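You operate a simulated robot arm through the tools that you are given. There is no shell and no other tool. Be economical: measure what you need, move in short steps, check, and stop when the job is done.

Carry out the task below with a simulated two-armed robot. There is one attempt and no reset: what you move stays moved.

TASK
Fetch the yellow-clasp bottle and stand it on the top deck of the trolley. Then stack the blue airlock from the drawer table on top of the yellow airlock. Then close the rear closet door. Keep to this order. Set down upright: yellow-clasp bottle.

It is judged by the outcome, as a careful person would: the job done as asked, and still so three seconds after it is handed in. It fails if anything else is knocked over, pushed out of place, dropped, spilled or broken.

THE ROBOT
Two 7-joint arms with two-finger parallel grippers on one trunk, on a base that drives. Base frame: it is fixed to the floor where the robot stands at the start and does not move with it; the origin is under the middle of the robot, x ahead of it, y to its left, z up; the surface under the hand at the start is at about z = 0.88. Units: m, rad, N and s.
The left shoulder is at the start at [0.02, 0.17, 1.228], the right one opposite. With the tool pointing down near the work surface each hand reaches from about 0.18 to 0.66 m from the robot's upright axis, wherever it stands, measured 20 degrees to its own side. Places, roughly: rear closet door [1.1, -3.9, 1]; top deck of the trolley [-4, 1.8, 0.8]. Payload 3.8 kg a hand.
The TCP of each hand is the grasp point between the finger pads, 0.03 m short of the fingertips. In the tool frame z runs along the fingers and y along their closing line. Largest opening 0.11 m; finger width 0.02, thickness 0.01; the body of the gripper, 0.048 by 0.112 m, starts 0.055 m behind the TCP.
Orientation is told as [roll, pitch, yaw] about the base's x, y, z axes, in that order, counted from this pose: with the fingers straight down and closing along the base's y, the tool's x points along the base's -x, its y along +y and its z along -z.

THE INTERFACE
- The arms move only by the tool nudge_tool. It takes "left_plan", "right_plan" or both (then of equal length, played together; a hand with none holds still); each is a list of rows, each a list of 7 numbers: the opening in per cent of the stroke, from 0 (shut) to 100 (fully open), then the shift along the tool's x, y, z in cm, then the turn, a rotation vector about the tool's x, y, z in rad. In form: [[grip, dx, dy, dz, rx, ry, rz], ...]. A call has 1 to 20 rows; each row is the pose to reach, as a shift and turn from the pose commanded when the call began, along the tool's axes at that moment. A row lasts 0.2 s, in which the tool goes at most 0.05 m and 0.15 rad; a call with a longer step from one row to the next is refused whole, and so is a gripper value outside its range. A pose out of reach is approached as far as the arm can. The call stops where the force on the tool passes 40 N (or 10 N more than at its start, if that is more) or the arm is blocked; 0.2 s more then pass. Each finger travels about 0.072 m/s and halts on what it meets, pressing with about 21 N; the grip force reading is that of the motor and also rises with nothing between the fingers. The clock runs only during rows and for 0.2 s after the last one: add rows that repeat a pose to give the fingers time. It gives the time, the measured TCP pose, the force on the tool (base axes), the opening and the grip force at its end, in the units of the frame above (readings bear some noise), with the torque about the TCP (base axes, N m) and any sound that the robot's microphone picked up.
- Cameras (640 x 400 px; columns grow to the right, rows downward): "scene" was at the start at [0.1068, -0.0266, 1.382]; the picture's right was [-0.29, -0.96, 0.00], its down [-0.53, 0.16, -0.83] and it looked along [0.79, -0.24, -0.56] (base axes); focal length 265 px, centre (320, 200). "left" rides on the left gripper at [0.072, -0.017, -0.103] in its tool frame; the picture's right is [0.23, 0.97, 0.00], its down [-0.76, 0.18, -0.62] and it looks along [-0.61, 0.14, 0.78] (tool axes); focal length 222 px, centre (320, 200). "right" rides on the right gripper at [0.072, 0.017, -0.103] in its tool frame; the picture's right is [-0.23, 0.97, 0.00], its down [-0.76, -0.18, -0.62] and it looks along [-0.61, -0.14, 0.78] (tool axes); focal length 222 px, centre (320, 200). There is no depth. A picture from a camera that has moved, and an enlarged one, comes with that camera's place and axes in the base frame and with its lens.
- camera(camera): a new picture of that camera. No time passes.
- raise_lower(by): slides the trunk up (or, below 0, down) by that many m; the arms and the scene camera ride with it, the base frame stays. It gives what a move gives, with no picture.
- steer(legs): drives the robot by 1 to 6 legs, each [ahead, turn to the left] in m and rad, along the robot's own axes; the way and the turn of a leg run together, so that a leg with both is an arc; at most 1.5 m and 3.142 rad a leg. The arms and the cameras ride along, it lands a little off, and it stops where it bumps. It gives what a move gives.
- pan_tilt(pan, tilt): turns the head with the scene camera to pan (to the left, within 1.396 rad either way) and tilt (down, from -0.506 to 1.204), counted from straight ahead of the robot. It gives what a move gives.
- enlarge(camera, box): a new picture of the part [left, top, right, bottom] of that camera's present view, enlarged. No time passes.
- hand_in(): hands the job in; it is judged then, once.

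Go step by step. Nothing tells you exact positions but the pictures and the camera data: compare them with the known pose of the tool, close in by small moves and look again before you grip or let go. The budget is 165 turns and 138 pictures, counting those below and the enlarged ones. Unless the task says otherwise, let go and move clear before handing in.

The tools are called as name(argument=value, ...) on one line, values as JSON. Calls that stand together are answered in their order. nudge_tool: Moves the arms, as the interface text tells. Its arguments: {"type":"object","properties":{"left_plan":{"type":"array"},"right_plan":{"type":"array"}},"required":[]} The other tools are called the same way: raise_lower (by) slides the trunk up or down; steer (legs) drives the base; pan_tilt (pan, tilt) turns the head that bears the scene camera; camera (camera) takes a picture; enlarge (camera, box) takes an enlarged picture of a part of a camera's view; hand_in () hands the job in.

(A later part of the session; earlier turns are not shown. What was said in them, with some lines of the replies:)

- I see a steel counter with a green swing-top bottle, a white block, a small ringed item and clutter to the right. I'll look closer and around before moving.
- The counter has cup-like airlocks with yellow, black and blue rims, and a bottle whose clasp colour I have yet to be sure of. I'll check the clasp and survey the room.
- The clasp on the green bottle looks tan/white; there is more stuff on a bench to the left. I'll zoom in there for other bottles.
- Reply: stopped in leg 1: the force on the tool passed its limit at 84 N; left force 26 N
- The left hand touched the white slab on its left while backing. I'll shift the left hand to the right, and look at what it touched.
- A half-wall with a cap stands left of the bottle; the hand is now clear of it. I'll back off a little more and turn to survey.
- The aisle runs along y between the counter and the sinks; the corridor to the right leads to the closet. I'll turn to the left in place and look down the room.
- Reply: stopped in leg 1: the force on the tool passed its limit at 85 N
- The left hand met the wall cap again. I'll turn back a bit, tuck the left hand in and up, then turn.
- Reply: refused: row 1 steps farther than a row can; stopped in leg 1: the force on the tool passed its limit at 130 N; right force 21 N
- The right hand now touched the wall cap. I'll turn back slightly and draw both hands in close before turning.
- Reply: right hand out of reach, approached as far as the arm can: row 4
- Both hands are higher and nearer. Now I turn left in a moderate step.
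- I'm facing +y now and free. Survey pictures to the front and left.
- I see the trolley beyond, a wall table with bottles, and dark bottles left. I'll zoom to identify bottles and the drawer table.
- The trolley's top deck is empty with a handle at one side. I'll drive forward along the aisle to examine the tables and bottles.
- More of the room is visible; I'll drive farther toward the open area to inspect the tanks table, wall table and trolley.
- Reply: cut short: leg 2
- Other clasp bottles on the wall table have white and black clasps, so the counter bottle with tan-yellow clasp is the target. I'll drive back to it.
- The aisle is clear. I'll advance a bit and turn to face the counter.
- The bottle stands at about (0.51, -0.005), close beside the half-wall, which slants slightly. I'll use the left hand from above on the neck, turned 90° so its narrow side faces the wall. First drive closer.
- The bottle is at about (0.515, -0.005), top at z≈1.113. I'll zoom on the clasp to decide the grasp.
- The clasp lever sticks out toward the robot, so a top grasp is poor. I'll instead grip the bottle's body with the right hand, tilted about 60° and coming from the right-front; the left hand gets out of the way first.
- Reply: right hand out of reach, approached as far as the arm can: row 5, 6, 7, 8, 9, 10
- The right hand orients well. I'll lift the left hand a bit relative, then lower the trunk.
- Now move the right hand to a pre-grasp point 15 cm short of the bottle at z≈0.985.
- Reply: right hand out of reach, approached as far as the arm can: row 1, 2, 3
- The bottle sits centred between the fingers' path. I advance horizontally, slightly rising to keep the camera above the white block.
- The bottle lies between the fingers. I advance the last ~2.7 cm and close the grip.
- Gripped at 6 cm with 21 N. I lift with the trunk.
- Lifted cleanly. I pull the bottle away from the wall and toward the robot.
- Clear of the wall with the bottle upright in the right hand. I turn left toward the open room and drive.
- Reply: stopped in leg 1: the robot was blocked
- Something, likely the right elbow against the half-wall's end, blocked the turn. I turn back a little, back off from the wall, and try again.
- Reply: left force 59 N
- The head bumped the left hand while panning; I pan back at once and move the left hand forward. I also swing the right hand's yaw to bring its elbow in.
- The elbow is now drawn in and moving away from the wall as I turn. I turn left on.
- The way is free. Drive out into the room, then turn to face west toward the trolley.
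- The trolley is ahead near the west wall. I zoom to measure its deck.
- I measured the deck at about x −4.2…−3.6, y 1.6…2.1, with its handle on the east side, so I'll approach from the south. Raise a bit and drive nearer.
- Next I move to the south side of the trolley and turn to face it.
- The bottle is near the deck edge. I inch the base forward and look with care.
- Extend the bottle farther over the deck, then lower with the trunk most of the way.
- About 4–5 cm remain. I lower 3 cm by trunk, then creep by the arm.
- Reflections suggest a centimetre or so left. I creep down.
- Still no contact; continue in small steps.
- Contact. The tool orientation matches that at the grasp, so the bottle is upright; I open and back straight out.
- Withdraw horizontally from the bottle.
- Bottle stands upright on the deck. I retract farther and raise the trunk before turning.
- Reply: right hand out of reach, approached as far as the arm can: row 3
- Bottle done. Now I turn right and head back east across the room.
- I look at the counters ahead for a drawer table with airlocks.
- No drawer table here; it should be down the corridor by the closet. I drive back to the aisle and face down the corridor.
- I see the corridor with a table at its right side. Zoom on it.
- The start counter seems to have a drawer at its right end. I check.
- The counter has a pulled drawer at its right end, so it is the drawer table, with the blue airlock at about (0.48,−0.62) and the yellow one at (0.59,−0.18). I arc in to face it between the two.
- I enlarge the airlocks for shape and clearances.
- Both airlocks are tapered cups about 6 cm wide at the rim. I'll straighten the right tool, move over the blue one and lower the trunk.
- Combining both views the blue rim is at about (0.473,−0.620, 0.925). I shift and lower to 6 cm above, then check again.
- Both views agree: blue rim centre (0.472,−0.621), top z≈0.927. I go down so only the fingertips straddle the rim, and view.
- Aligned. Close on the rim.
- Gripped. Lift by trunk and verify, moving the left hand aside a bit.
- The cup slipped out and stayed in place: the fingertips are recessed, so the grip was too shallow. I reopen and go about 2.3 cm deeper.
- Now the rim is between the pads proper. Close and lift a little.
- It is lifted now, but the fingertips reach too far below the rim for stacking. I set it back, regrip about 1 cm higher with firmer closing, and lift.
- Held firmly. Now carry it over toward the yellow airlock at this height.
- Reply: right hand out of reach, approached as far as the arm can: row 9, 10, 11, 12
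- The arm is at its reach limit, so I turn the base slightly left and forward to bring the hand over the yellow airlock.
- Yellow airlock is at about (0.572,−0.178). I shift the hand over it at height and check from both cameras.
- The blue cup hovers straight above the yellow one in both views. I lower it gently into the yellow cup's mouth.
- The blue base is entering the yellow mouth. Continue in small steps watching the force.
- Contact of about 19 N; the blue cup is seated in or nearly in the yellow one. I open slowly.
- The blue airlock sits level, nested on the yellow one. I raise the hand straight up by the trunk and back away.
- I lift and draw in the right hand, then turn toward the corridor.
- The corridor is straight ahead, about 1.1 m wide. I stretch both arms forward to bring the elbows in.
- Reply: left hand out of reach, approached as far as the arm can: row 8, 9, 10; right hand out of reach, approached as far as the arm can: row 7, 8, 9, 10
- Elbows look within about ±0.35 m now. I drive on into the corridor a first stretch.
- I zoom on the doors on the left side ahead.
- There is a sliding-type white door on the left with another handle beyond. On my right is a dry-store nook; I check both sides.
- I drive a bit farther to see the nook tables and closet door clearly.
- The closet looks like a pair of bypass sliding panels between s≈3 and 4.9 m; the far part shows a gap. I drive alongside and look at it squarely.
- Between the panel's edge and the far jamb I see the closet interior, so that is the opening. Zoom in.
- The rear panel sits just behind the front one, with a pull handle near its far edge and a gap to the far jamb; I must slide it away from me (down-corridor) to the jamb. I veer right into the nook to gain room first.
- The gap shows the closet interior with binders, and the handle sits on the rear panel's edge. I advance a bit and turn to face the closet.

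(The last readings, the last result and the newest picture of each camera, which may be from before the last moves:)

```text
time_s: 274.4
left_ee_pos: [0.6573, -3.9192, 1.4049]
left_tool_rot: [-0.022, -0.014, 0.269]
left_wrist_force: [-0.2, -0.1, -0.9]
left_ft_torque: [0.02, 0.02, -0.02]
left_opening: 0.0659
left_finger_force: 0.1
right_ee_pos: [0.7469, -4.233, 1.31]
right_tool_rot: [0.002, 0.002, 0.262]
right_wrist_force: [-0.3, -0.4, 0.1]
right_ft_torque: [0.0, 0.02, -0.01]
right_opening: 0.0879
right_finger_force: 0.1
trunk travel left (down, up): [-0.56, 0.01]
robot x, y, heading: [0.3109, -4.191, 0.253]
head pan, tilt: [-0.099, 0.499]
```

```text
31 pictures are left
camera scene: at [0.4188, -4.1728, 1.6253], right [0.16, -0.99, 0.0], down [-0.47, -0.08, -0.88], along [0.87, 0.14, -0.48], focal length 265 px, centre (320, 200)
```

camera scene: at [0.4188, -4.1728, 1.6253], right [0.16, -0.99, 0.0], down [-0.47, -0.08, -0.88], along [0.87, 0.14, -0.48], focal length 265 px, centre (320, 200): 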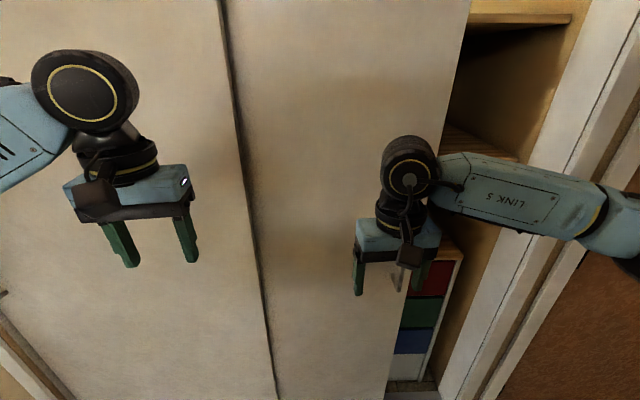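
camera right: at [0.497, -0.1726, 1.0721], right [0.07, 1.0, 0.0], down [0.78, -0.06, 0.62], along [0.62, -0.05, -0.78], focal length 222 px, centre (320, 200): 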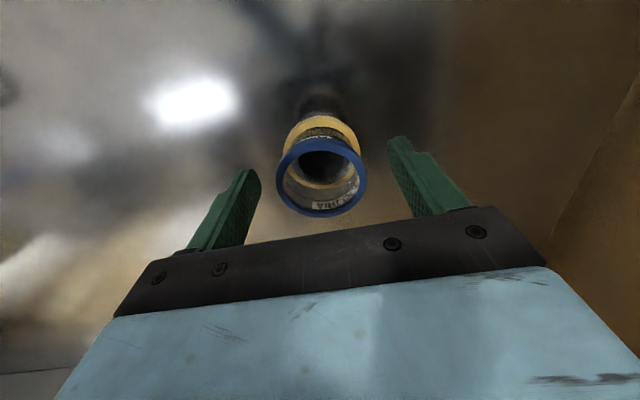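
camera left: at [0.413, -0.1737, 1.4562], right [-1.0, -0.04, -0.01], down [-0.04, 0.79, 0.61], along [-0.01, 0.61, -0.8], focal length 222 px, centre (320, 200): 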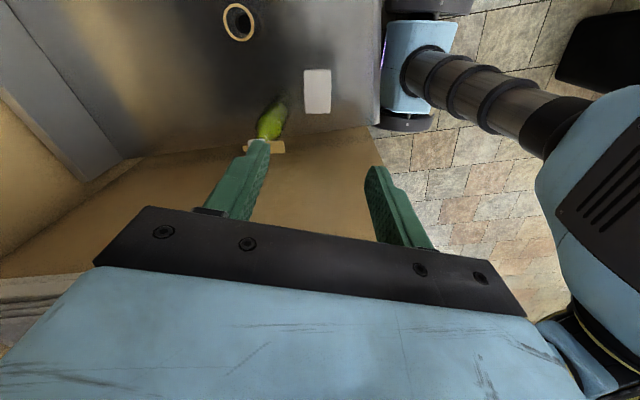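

Now I see it squarely: rear panel handle at about (1.116,−4.326,0.95), with roughly 0.25 m of gap to the right jamb. I lower the trunk and turn the right tool horizontal, facing the handle.

raise_lower(by=-0.3)

nudge_tool(right_plan=[[80, -1, -1.6, 0, 0, -0.14, 0], [80, -2, -3.2, 0, 0, -0.28, 0], [80, -3, -4.8, 0, 0, -0.42, 0], [80, -4, -6.4, 0, 0, -0.56, 0], [80, -5, -8, 0, 0, -0.7, 0], [80, -6, -9.6, 0, 0, -0.84, 0], [80, -7, -11.2, 0, 0, -0.98, 0], [80, -8, -12.8, 0, 0, -1.12, 0], [80, -9, -14.4, 0, 0, -1.26, 0], [80, -10, -16, 0, 0, -1.4, 0], [80, -11, -17.2, 0, 0, -1.54, 0], [80, -11, -17.2, 0, 0, -1.54, 0]])

camera(camera="scene")

camera(camera="right")

```text
time_s: 277.4
left_ee_pos: [0.6573, -3.9189, 1.1047]
left_tool_rot: [-0.023, -0.013, 0.269]
left_wrist_force: [0.7, -0.4, 0.2]
left_ft_torque: [0.0, 0.0, 0.0]
left_opening: 0.0659
left_finger_force: 0.1
right_ee_pos: [0.746, -4.2322, 1.0092]
right_tool_rot: [0.001, 0.004, 0.258]
right_wrist_force: [1.0, -1.2, 0.1]
right_ft_torque: [0.02, 0.0, 0.03]
right_opening: 0.088
right_finger_force: 0.0
trunk travel left (down, up): [-0.26, 0.31]
robot x, y, heading: [0.31, -4.1888, 0.254]
head pan, tilt: [-0.099, 0.499]
```

```text
time_s: 280.0
left_ee_pos: [0.6566, -3.9184, 1.1052]
left_tool_rot: [-0.024, -0.014, 0.269]
left_wrist_force: [0.0, -0.5, -0.2]
left_ft_torque: [-0.02, -0.01, 0.05]
left_opening: 0.0659
left_finger_force: 0.0
right_ee_pos: [0.8526, -4.3205, 1.0124]
right_tool_rot: [0.005, -1.083, 0.284]
right_wrist_force: [-0.3, -0.7, -0.4]
right_ft_torque: [0.0, -0.03, -0.01]
right_opening: 0.088
right_finger_force: 0.1
right hand out of reach, approached as far as the arm can: row 8, 9, 10, 11, 12
trunk travel left (down, up): [-0.26, 0.31]
robot x, y, heading: [0.3047, -4.189, 0.254]
head pan, tilt: [-0.099, 0.499]
```

```text
30 pictures are left
camera scene: at [0.4188, -4.1729, 1.3253], right [0.16, -0.99, 0.0], down [-0.47, -0.08, -0.88], along [0.87, 0.14, -0.48], focal length 265 px, centre (320, 200)
```

scene: 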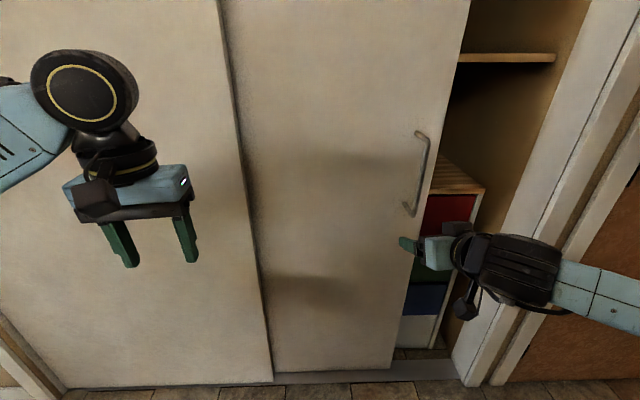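

```text
29 pictures are left
camera right: at [0.7275, -4.3399, 0.9967], right [-0.18, 0.96, 0.2], down [-0.14, -0.23, 0.96], along [0.98, 0.14, 0.17], focal length 222 px, centre (320, 200)
```

right: 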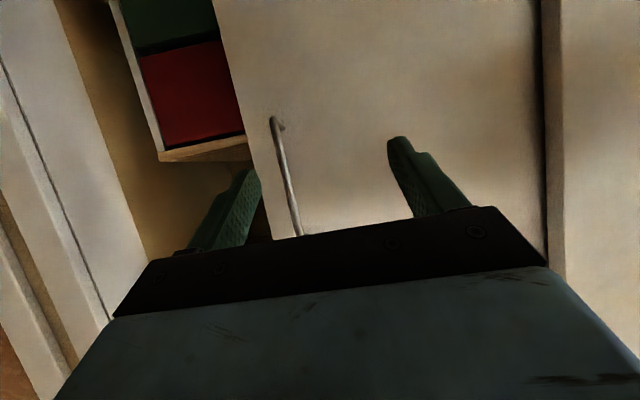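

The handle is a vertical bar at about (1.134,−4.328), z 0.91–1.15, and the panel must travel about 0.3 m. I bring the base 0.15 m nearer.

steer(legs=[[0.15, -0.05]])

camera(camera="scene")

camera(camera="right")

```text
time_s: 281.4
left_ee_pos: [0.8179, -3.8985, 1.1054]
left_tool_rot: [-0.023, -0.015, 0.226]
left_wrist_force: [0.3, 0.3, -1.0]
left_ft_torque: [-0.02, 0.02, 0.01]
left_opening: 0.0661
left_finger_force: 0.0
right_ee_pos: [0.9943, -4.3105, 1.0107]
right_tool_rot: [0.006, -1.085, 0.243]
right_wrist_force: [0.3, -0.1, 1.0]
right_ft_torque: [0.01, 0.02, 0.03]
right_opening: 0.0881
right_finger_force: 0.1
trunk travel left (down, up): [-0.26, 0.31]
robot x, y, heading: [0.456, -4.1564, 0.215]
head pan, tilt: [-0.099, 0.499]
```

```text
28 pictures are left
camera scene: at [0.5679, -4.1421, 1.3252], right [0.11, -0.99, 0.0], down [-0.48, -0.05, -0.88], along [0.87, 0.1, -0.48], focal length 265 px, centre (320, 200)
```

scene: 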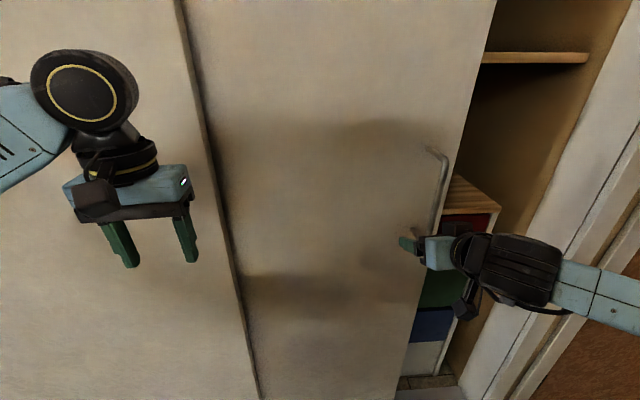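

```text
27 pictures are left
camera right: at [0.8688, -4.3223, 0.9964], right [-0.13, 0.97, 0.2], down [-0.14, -0.22, 0.96], along [0.98, 0.1, 0.17], focal length 222 px, centre (320, 200)
```

right: 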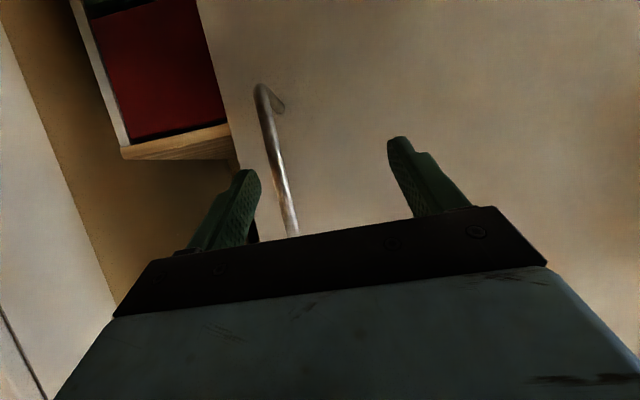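

Bar triangulated at (1.128,−4.336). I align laterally and advance to straddle it.

nudge_tool(right_plan=[[80, 0, -2.8, 0, 0, 0, 0], [80, 0, -5.5, 0, 0, 0, 0], [80, -2, -5.5, 3, 0, 0, 0], [80, -4, -5.5, 6.2, 0, 0, 0], [80, -5.6, -5.5, 8.8, 0, 0, 0], [80, -5.6, -5.5, 8.8, 0, 0, 0]])

camera(camera="right")

camera(camera="scene")

```text
time_s: 282.8
left_ee_pos: [0.8161, -3.8985, 1.1061]
left_tool_rot: [-0.021, -0.016, 0.224]
left_wrist_force: [0.3, 0.0, -0.4]
left_ft_torque: [-0.01, 0.02, 0.01]
left_opening: 0.066
left_finger_force: 0.0
right_ee_pos: [1.1105, -4.3402, 1.0177]
right_tool_rot: [0.006, -1.084, 0.244]
right_wrist_force: [-0.9, 0.8, -0.1]
right_ft_torque: [-0.01, -0.01, 0.01]
right_opening: 0.0878
right_finger_force: 0.0
trunk travel left (down, up): [-0.26, 0.31]
robot x, y, heading: [0.4555, -4.1575, 0.215]
head pan, tilt: [-0.099, 0.499]
```

```text
26 pictures are left
camera right: at [0.9841, -4.3526, 1.0034], right [-0.13, 0.97, 0.2], down [-0.14, -0.22, 0.96], along [0.98, 0.1, 0.17], focal length 222 px, centre (320, 200)
```

right: 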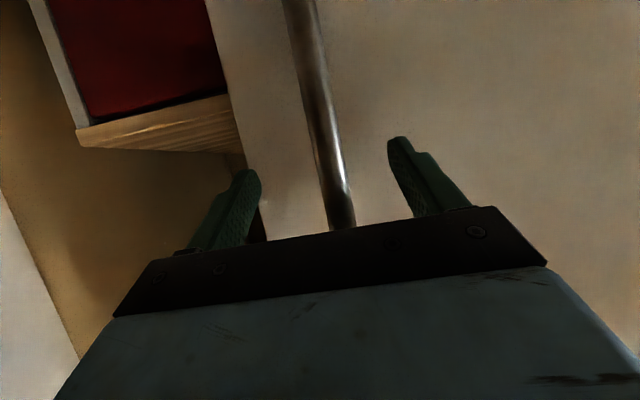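

```text
25 pictures are left
camera scene: at [0.5666, -4.1425, 1.3253], right [0.11, -0.99, 0.0], down [-0.48, -0.05, -0.88], along [0.87, 0.1, -0.48], focal length 265 px, centre (320, 200)
```

scene: 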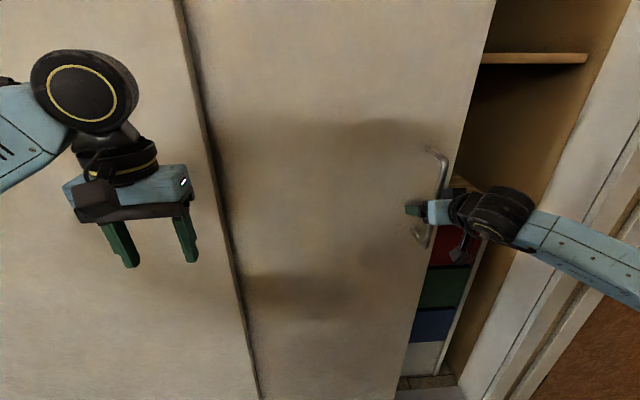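

The bar lies between the fingers. I advance 1 cm more and close on it.

nudge_tool(right_plan=[[80, -0.5, 0, 0.9, 0, 0, 0], [60, -0.5, 0, 0.9, 0, 0, 0], [45, -0.5, 0, 0.9, 0, 0, 0], [30, -0.5, 0, 0.9, 0, 0, 0], [15, -0.5, 0, 0.9, 0, 0, 0], [3, -0.5, 0, 0.9, 0, 0, 0], [3, -0.5, 0, 0.9, 0, 0, 0]])

camera(camera="right")

```text
time_s: 284.3
left_ee_pos: [0.8136, -3.8974, 1.1062]
left_tool_rot: [-0.024, -0.015, 0.227]
left_wrist_force: [0.8, -0.2, -0.3]
left_ft_torque: [-0.02, 0.02, -0.03]
left_opening: 0.066
left_finger_force: 0.1
right_ee_pos: [1.1145, -4.3333, 1.018]
right_tool_rot: [0.012, -1.085, 0.247]
right_wrist_force: [-19.1, 2.8, 1.9]
right_ft_torque: [-0.32, -0.9, -0.17]
right_opening: 0.0136
right_finger_force: 10.9
trunk travel left (down, up): [-0.26, 0.31]
robot x, y, heading: [0.4538, -4.1606, 0.215]
head pan, tilt: [-0.099, 0.499]
stopped in row 7 (right hand): the force on the tool passed its limit at 44 N (the readings are from after the stop); the commanded pose is now the measured one
```

```text
24 pictures are left
camera right: at [0.9888, -4.3464, 1.004], right [-0.14, 0.97, 0.21], down [-0.14, -0.23, 0.96], along [0.98, 0.11, 0.17], focal length 222 px, centre (320, 200)
```

right: 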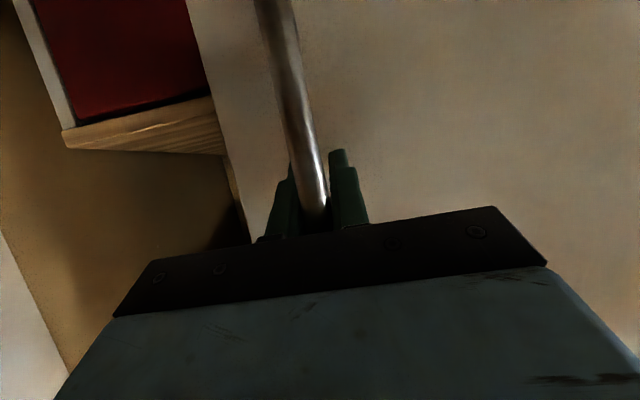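

The bar is held. I ease off the panel a little and slide along the track direction.

nudge_tool(right_plan=[[3, 0.3, 0, -0.5, 0, 0, 0], [3, 0.3, -1.5, -0.6, 0, 0, 0], [3, 0.4, -3.5, -0.7, 0, 0, 0], [3, 0.45, -5.5, -0.8, 0, 0, 0], [3, 0.5, -7.5, -0.9, 0, 0, 0], [3, 0.6, -9.5, -1.0, 0, 0, 0]])

camera(camera="scene")

```text
time_s: 285.7
left_ee_pos: [0.8177, -3.8968, 1.1051]
left_tool_rot: [-0.021, -0.013, 0.227]
left_wrist_force: [0.2, 0.3, 0.7]
left_ft_torque: [0.0, 0.0, 0.02]
left_opening: 0.0663
left_finger_force: 0.0
right_ee_pos: [1.1332, -4.4325, 1.0184]
right_tool_rot: [0.009, -1.087, 0.242]
right_wrist_force: [32.6, 5.4, 20.0]
right_ft_torque: [-0.54, 1.19, 0.07]
right_opening: 0.0136
right_finger_force: 44.8
trunk travel left (down, up): [-0.26, 0.31]
robot x, y, heading: [0.4555, -4.1579, 0.216]
head pan, tilt: [-0.099, 0.499]
```

```text
23 pictures are left
camera scene: at [0.5694, -4.1413, 1.3252], right [0.11, -0.99, 0.0], down [-0.48, -0.06, -0.88], along [0.87, 0.1, -0.48], focal length 265 px, centre (320, 200)
```

scene: 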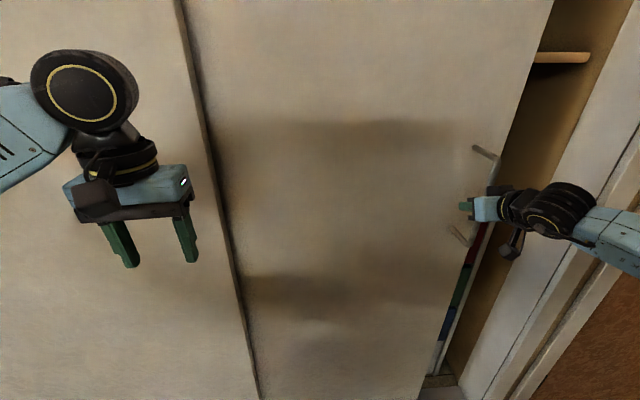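

It slides. I relieve the outward pull and continue along the track.

nudge_tool(right_plan=[[3, -0.3, -0.5, 0.5, 0, 0, 0], [3, -0.3, -2.5, 0.4, 0, 0, 0], [3, -0.2, -4.5, 0.3, 0, 0, 0], [3, -0.1, -6.5, 0.2, 0, 0, 0], [3, 0, -8.5, 0.1, 0, 0, 0]])

camera(camera="scene")

```text
time_s: 286.9
left_ee_pos: [0.8143, -3.8979, 1.1069]
left_tool_rot: [-0.024, -0.018, 0.225]
left_wrist_force: [0.2, -0.4, 0.7]
left_ft_torque: [0.01, 0.02, -0.04]
left_opening: 0.066
left_finger_force: 0.1
right_ee_pos: [1.1479, -4.5142, 1.0185]
right_tool_rot: [0.008, -1.086, 0.24]
right_wrist_force: [-15.8, -4.0, 20.8]
right_ft_torque: [-0.59, 1.23, -0.05]
right_opening: 0.014
right_finger_force: 45.4
trunk travel left (down, up): [-0.26, 0.31]
robot x, y, heading: [0.4574, -4.1546, 0.212]
head pan, tilt: [-0.099, 0.499]
```

```text
22 pictures are left
camera scene: at [0.5627, -4.1428, 1.3258], right [0.11, -0.99, 0.0], down [-0.47, -0.05, -0.88], along [0.87, 0.1, -0.48], focal length 265 px, centre (320, 200)
```

scene: 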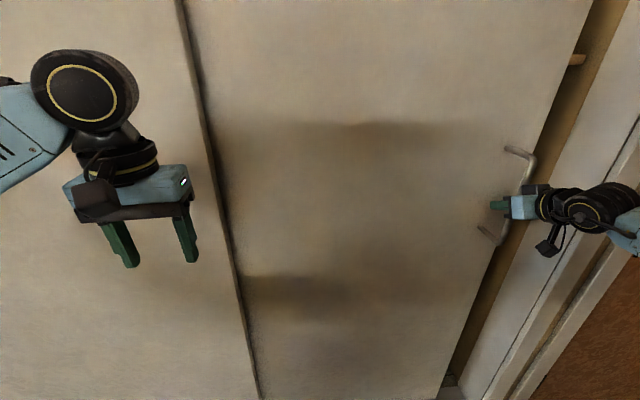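

Continue sliding; about 8–10 cm remain.

nudge_tool(right_plan=[[3, 0.1, -2, -0.3, 0, 0, 0], [3, 0.15, -4, -0.4, 0, 0, 0], [3, 0.2, -6, -0.5, 0, 0, 0], [3, 0.3, -8, -0.6, 0, 0, 0]])

camera(camera="scene")

```text
time_s: 287.9
left_ee_pos: [0.8142, -3.8978, 1.1053]
left_tool_rot: [-0.022, -0.018, 0.226]
left_wrist_force: [-0.1, -0.2, -1.0]
left_ft_torque: [0.01, -0.02, -0.02]
left_opening: 0.0661
left_finger_force: 0.0
right_ee_pos: [1.1546, -4.5461, 1.018]
right_tool_rot: [0.006, -1.084, 0.249]
right_wrist_force: [-8.1, -8.6, 21.4]
right_ft_torque: [-0.37, 0.83, -0.07]
right_opening: 0.0137
right_finger_force: 45.1
right hand out of reach, approached as far as the arm can: row 2, 3, 4
trunk travel left (down, up): [-0.26, 0.31]
robot x, y, heading: [0.4527, -4.1581, 0.212]
head pan, tilt: [-0.099, 0.499]
```

```text
21 pictures are left
camera scene: at [0.5636, -4.1422, 1.3257], right [0.11, -0.99, 0.0], down [-0.47, -0.05, -0.88], along [0.87, 0.1, -0.48], focal length 265 px, centre (320, 200)
```

scene: 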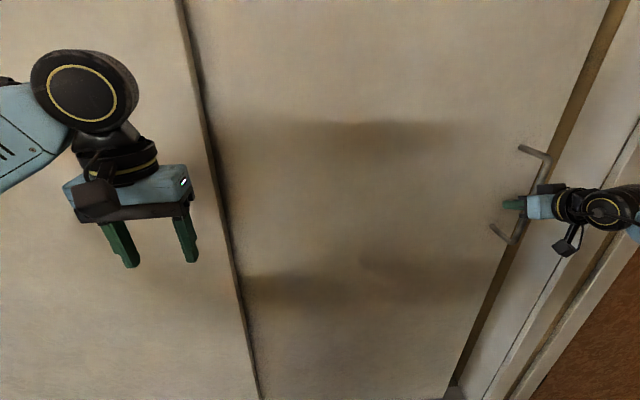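

The arm is out of reach with a few centimetres left. I loosen the fingers around the bar and let a small base arc (forward with right turn) push the bar on.

nudge_tool(right_plan=[[15, 0, 0, 0, 0, 0, 0], [25, 0.25, 0, -0.4, 0, 0, 0], [25, 0.25, 0, -0.4, 0, 0, 0]])

steer(legs=[[0.07, -0.13]])

camera(camera="scene")

```text
time_s: 288.7
left_ee_pos: [0.8144, -3.8979, 1.1054]
left_tool_rot: [-0.024, -0.014, 0.225]
left_wrist_force: [0.5, -0.2, 0.0]
left_ft_torque: [-0.02, -0.01, 0.05]
left_opening: 0.066
left_finger_force: 0.1
right_ee_pos: [1.1535, -4.5421, 1.0147]
right_tool_rot: [0.013, -1.078, 0.242]
right_wrist_force: [-0.5, -0.7, 0.8]
right_ft_torque: [-0.01, -0.02, 0.0]
right_opening: 0.0274
right_finger_force: 0.0
trunk travel left (down, up): [-0.26, 0.31]
robot x, y, heading: [0.4592, -4.155, 0.216]
head pan, tilt: [-0.099, 0.499]
```

```text
time_s: 289.7
left_ee_pos: [0.9174, -3.935, 1.1044]
left_tool_rot: [-0.022, -0.014, 0.097]
left_wrist_force: [0.8, 0.2, -0.3]
left_ft_torque: [0.02, -0.04, -0.01]
left_opening: 0.0659
left_finger_force: 0.1
right_ee_pos: [1.169, -4.6193, 1.0158]
right_tool_rot: [0.016, -1.083, 0.112]
right_wrist_force: [1.1, -2.1, -0.3]
right_ft_torque: [-0.01, -0.03, 0.05]
right_opening: 0.0286
right_finger_force: 0.7
trunk travel left (down, up): [-0.26, 0.31]
robot x, y, heading: [0.5244, -4.1461, 0.086]
head pan, tilt: [-0.099, 0.499]
```

```text
20 pictures are left
camera scene: at [0.6388, -4.1465, 1.3252], right [-0.01, -1.0, 0.0], down [-0.48, 0.01, -0.88], along [0.88, -0.01, -0.48], focal length 265 px, centre (320, 200)
```

scene: 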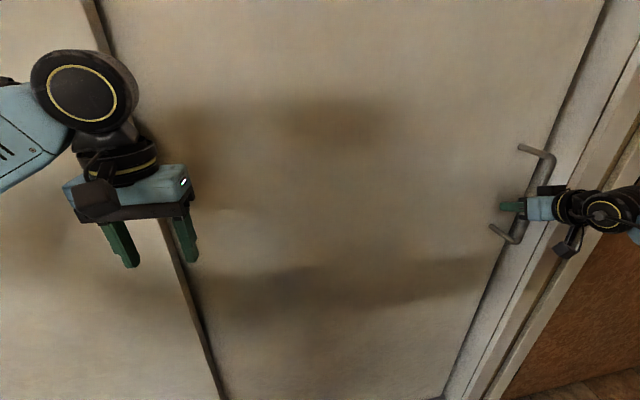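

Nearly shut. I zoom on the remaining gap.

enlarge(camera="scene", box=[420, 220, 560, 400])

enlarge(camera="scene", box=[500, 0, 640, 160])

```text
2.22 times, centred on (490, 310) of scene
camera zoom: at [0.6388, -4.1465, 1.3252], right [-0.01, -1.0, 0.0], down [-0.48, 0.01, -0.88], along [0.88, -0.01, -0.48], focal length 588 px, centre (-58, -44)
```

zoom: 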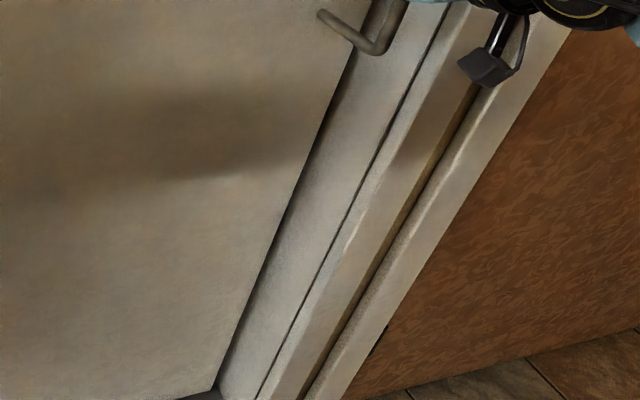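

```text
2.50 times, centred on (570, 80) of scene
camera zoom: at [0.6388, -4.1465, 1.3252], right [-0.01, -1.0, 0.0], down [-0.48, 0.01, -0.88], along [0.88, -0.01, -0.48], focal length 662 px, centre (-305, 500)
```

zoom: 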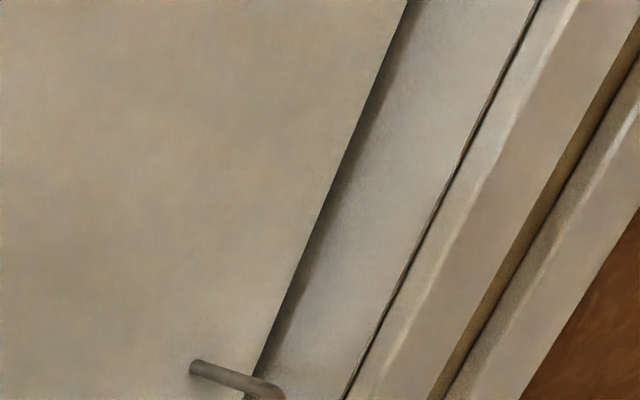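

A thin dark line remains beside the edge, so I push a little more until it resists.

steer(legs=[[0.025, -0.045]])

camera(camera="scene")

enlarge(camera="scene", box=[420, 220, 560, 400])

```text
time_s: 290.5
left_ee_pos: [0.95, -3.9516, 1.1055]
left_tool_rot: [-0.022, -0.014, 0.052]
left_wrist_force: [-0.6, -0.3, 0.6]
left_ft_torque: [0.03, -0.02, 0.01]
left_opening: 0.0662
left_finger_force: 0.0
right_ee_pos: [1.1716, -4.6447, 1.0137]
right_tool_rot: [0.014, -1.08, 0.068]
right_wrist_force: [-0.3, -0.9, 0.0]
right_ft_torque: [-0.01, 0.0, 0.0]
right_opening: 0.0276
right_finger_force: 0.0
trunk travel left (down, up): [-0.26, 0.31]
robot x, y, heading: [0.5491, -4.1467, 0.039]
head pan, tilt: [-0.099, 0.499]
```

```text
17 pictures are left
camera scene: at [0.6638, -4.1489, 1.3252], right [-0.06, -1.0, 0.0], down [-0.48, 0.03, -0.88], along [0.88, -0.05, -0.48], focal length 265 px, centre (320, 200)
```

scene: 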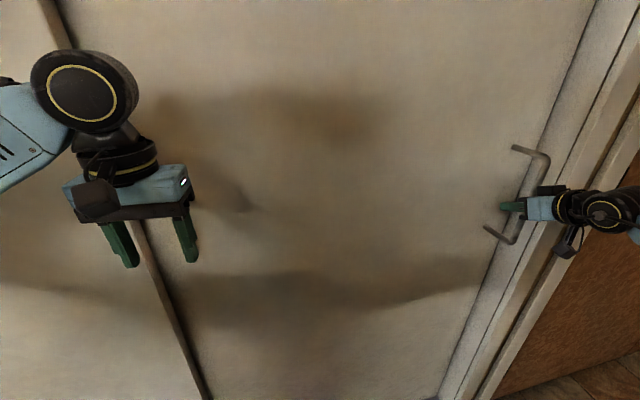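

```text
2.22 times, centred on (490, 310) of scene
camera zoom: at [0.6638, -4.1489, 1.3252], right [-0.06, -1.0, 0.0], down [-0.48, 0.03, -0.88], along [0.88, -0.05, -0.48], focal length 588 px, centre (-58, -44)
```

zoom: 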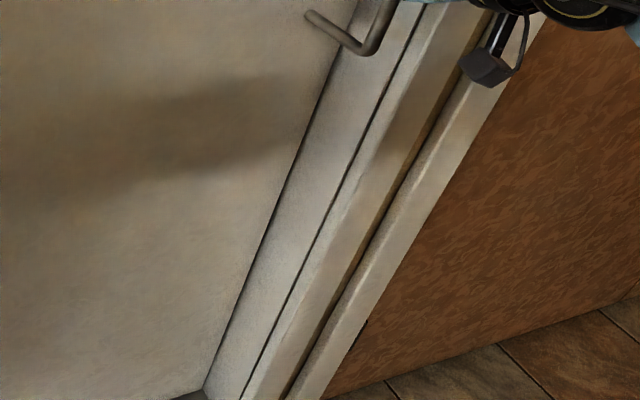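

The gap is almost vanished with no resistance yet. One more small push to feel the stop.

steer(legs=[[0.012, -0.03]])

enlarge(camera="scene", box=[420, 100, 600, 300])

```text
time_s: 291.3
left_ee_pos: [0.9685, -3.9606, 1.1044]
left_tool_rot: [-0.025, -0.012, 0.023]
left_wrist_force: [0.2, -0.2, -0.1]
left_ft_torque: [0.01, 0.01, 0.01]
left_opening: 0.066
left_finger_force: 0.0
right_ee_pos: [1.1696, -4.6594, 1.0158]
right_tool_rot: [0.014, -1.083, 0.044]
right_wrist_force: [5.7, 19.9, 0.5]
right_ft_torque: [-0.35, -0.08, -0.49]
right_opening: 0.0372
right_finger_force: 9.4
trunk travel left (down, up): [-0.26, 0.31]
robot x, y, heading: [0.5637, -4.1419, 0.013]
head pan, tilt: [-0.099, 0.499]
```

```text
2.00 times, centred on (510, 200) of scene
camera zoom: at [0.6759, -4.1494, 1.3252], right [-0.09, -1.0, 0.0], down [-0.48, 0.04, -0.88], along [0.87, -0.08, -0.48], focal length 529 px, centre (-60, 200)
```

zoom: 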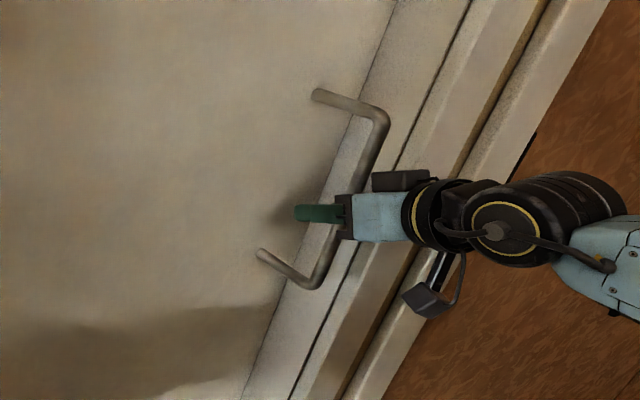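

It met the stop (20 N reaction): the rear door is shut. I centre the fingers around the bar and withdraw straight out.

nudge_tool(right_plan=[[34, 0, 0.9, 0, 0, 0, 0], [36, 0, 1.0, 0, 0, 0, 0], [36, 1.0, 1.0, -1.9, 0, 0, 0], [36, 2.3, 1.0, -4.4, 0, 0, 0], [36, 4.2, 1.0, -7.9, 0, 0, 0], [36, 6, 1.0, -11.4, 0, 0, 0]])

camera(camera="scene")

```text
time_s: 292.7
left_ee_pos: [0.9669, -3.9616, 1.1059]
left_tool_rot: [-0.023, -0.016, 0.023]
left_wrist_force: [0.5, -0.2, 0.1]
left_ft_torque: [-0.01, 0.0, 0.02]
left_opening: 0.0659
left_finger_force: 0.0
right_ee_pos: [1.0401, -4.6562, 1.015]
right_tool_rot: [0.02, -1.085, 0.041]
right_wrist_force: [-0.4, -0.1, 0.0]
right_ft_torque: [0.01, -0.03, -0.02]
right_opening: 0.0395
right_finger_force: 0.0
trunk travel left (down, up): [-0.26, 0.31]
robot x, y, heading: [0.5647, -4.1475, 0.01]
head pan, tilt: [-0.099, 0.499]
```

```text
14 pictures are left
camera scene: at [0.6744, -4.1518, 1.3254], right [-0.09, -1.0, 0.0], down [-0.48, 0.04, -0.88], along [0.88, -0.08, -0.48], focal length 265 px, centre (320, 200)
```

scene: 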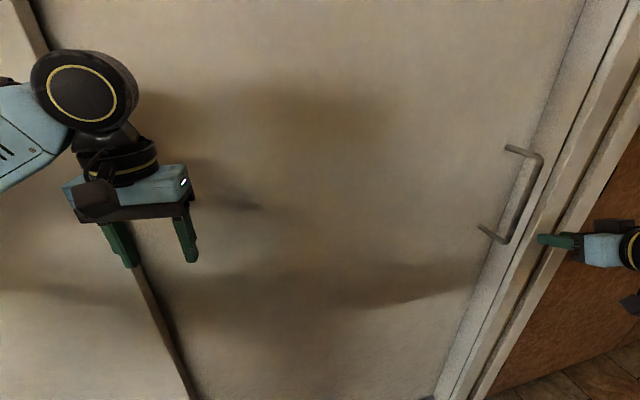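

The rear closet door is fully against its jamb and the hand is clear. I back off a little and take a last check.

steer(legs=[[-0.12, 0]])

camera(camera="scene")

```text
time_s: 293.9
left_ee_pos: [0.8541, -3.966, 1.1055]
left_tool_rot: [-0.023, -0.013, 0.023]
left_wrist_force: [-0.2, -0.2, -0.3]
left_ft_torque: [-0.04, -0.06, 0.0]
left_opening: 0.0657
left_finger_force: 0.1
right_ee_pos: [0.9264, -4.6595, 1.0153]
right_tool_rot: [0.02, -1.085, 0.038]
right_wrist_force: [-0.2, 0.4, 0.8]
right_ft_torque: [0.0, 0.01, 0.03]
right_opening: 0.0396
right_finger_force: 0.0
trunk travel left (down, up): [-0.26, 0.31]
robot x, y, heading: [0.4487, -4.1469, 0.009]
head pan, tilt: [-0.099, 0.499]
```

```text
13 pictures are left
camera scene: at [0.5601, -4.1535, 1.3254], right [-0.09, -1.0, 0.0], down [-0.48, 0.04, -0.88], along [0.88, -0.08, -0.48], focal length 265 px, centre (320, 200)
```

scene: 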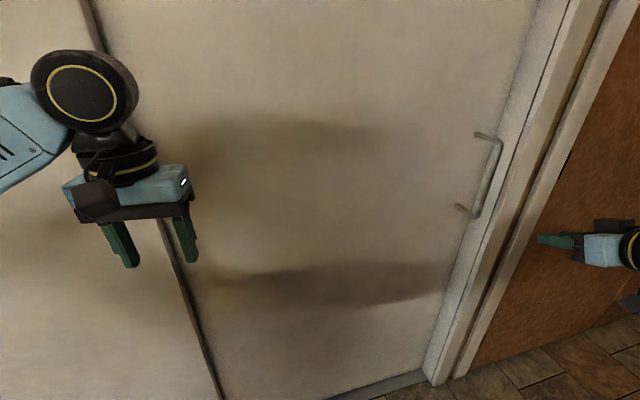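

The rear closet door is shut against its jamb and both hands are clear. All three steps are done in order, so I hand in.

hand_in()

```text
The job is handed in.
```

I did all three steps in order and handed the job in:

- **Bottle:** the yellow-clasp bottle is standing upright on the trolley's top deck.
- **Airlocks:** the blue airlock is stacked on the yellow one. It slipped on my first lift but stayed where it was. I took the start counter to be the drawer table, because it has a drawer at one end and I saw no other blue airlock.
- **Closet:** the rear closet door is slid shut against its frame.

While driving, an arm touched the half-wall several times, and the head bumped the left hand once. I saw nothing knocked over or moved by this.
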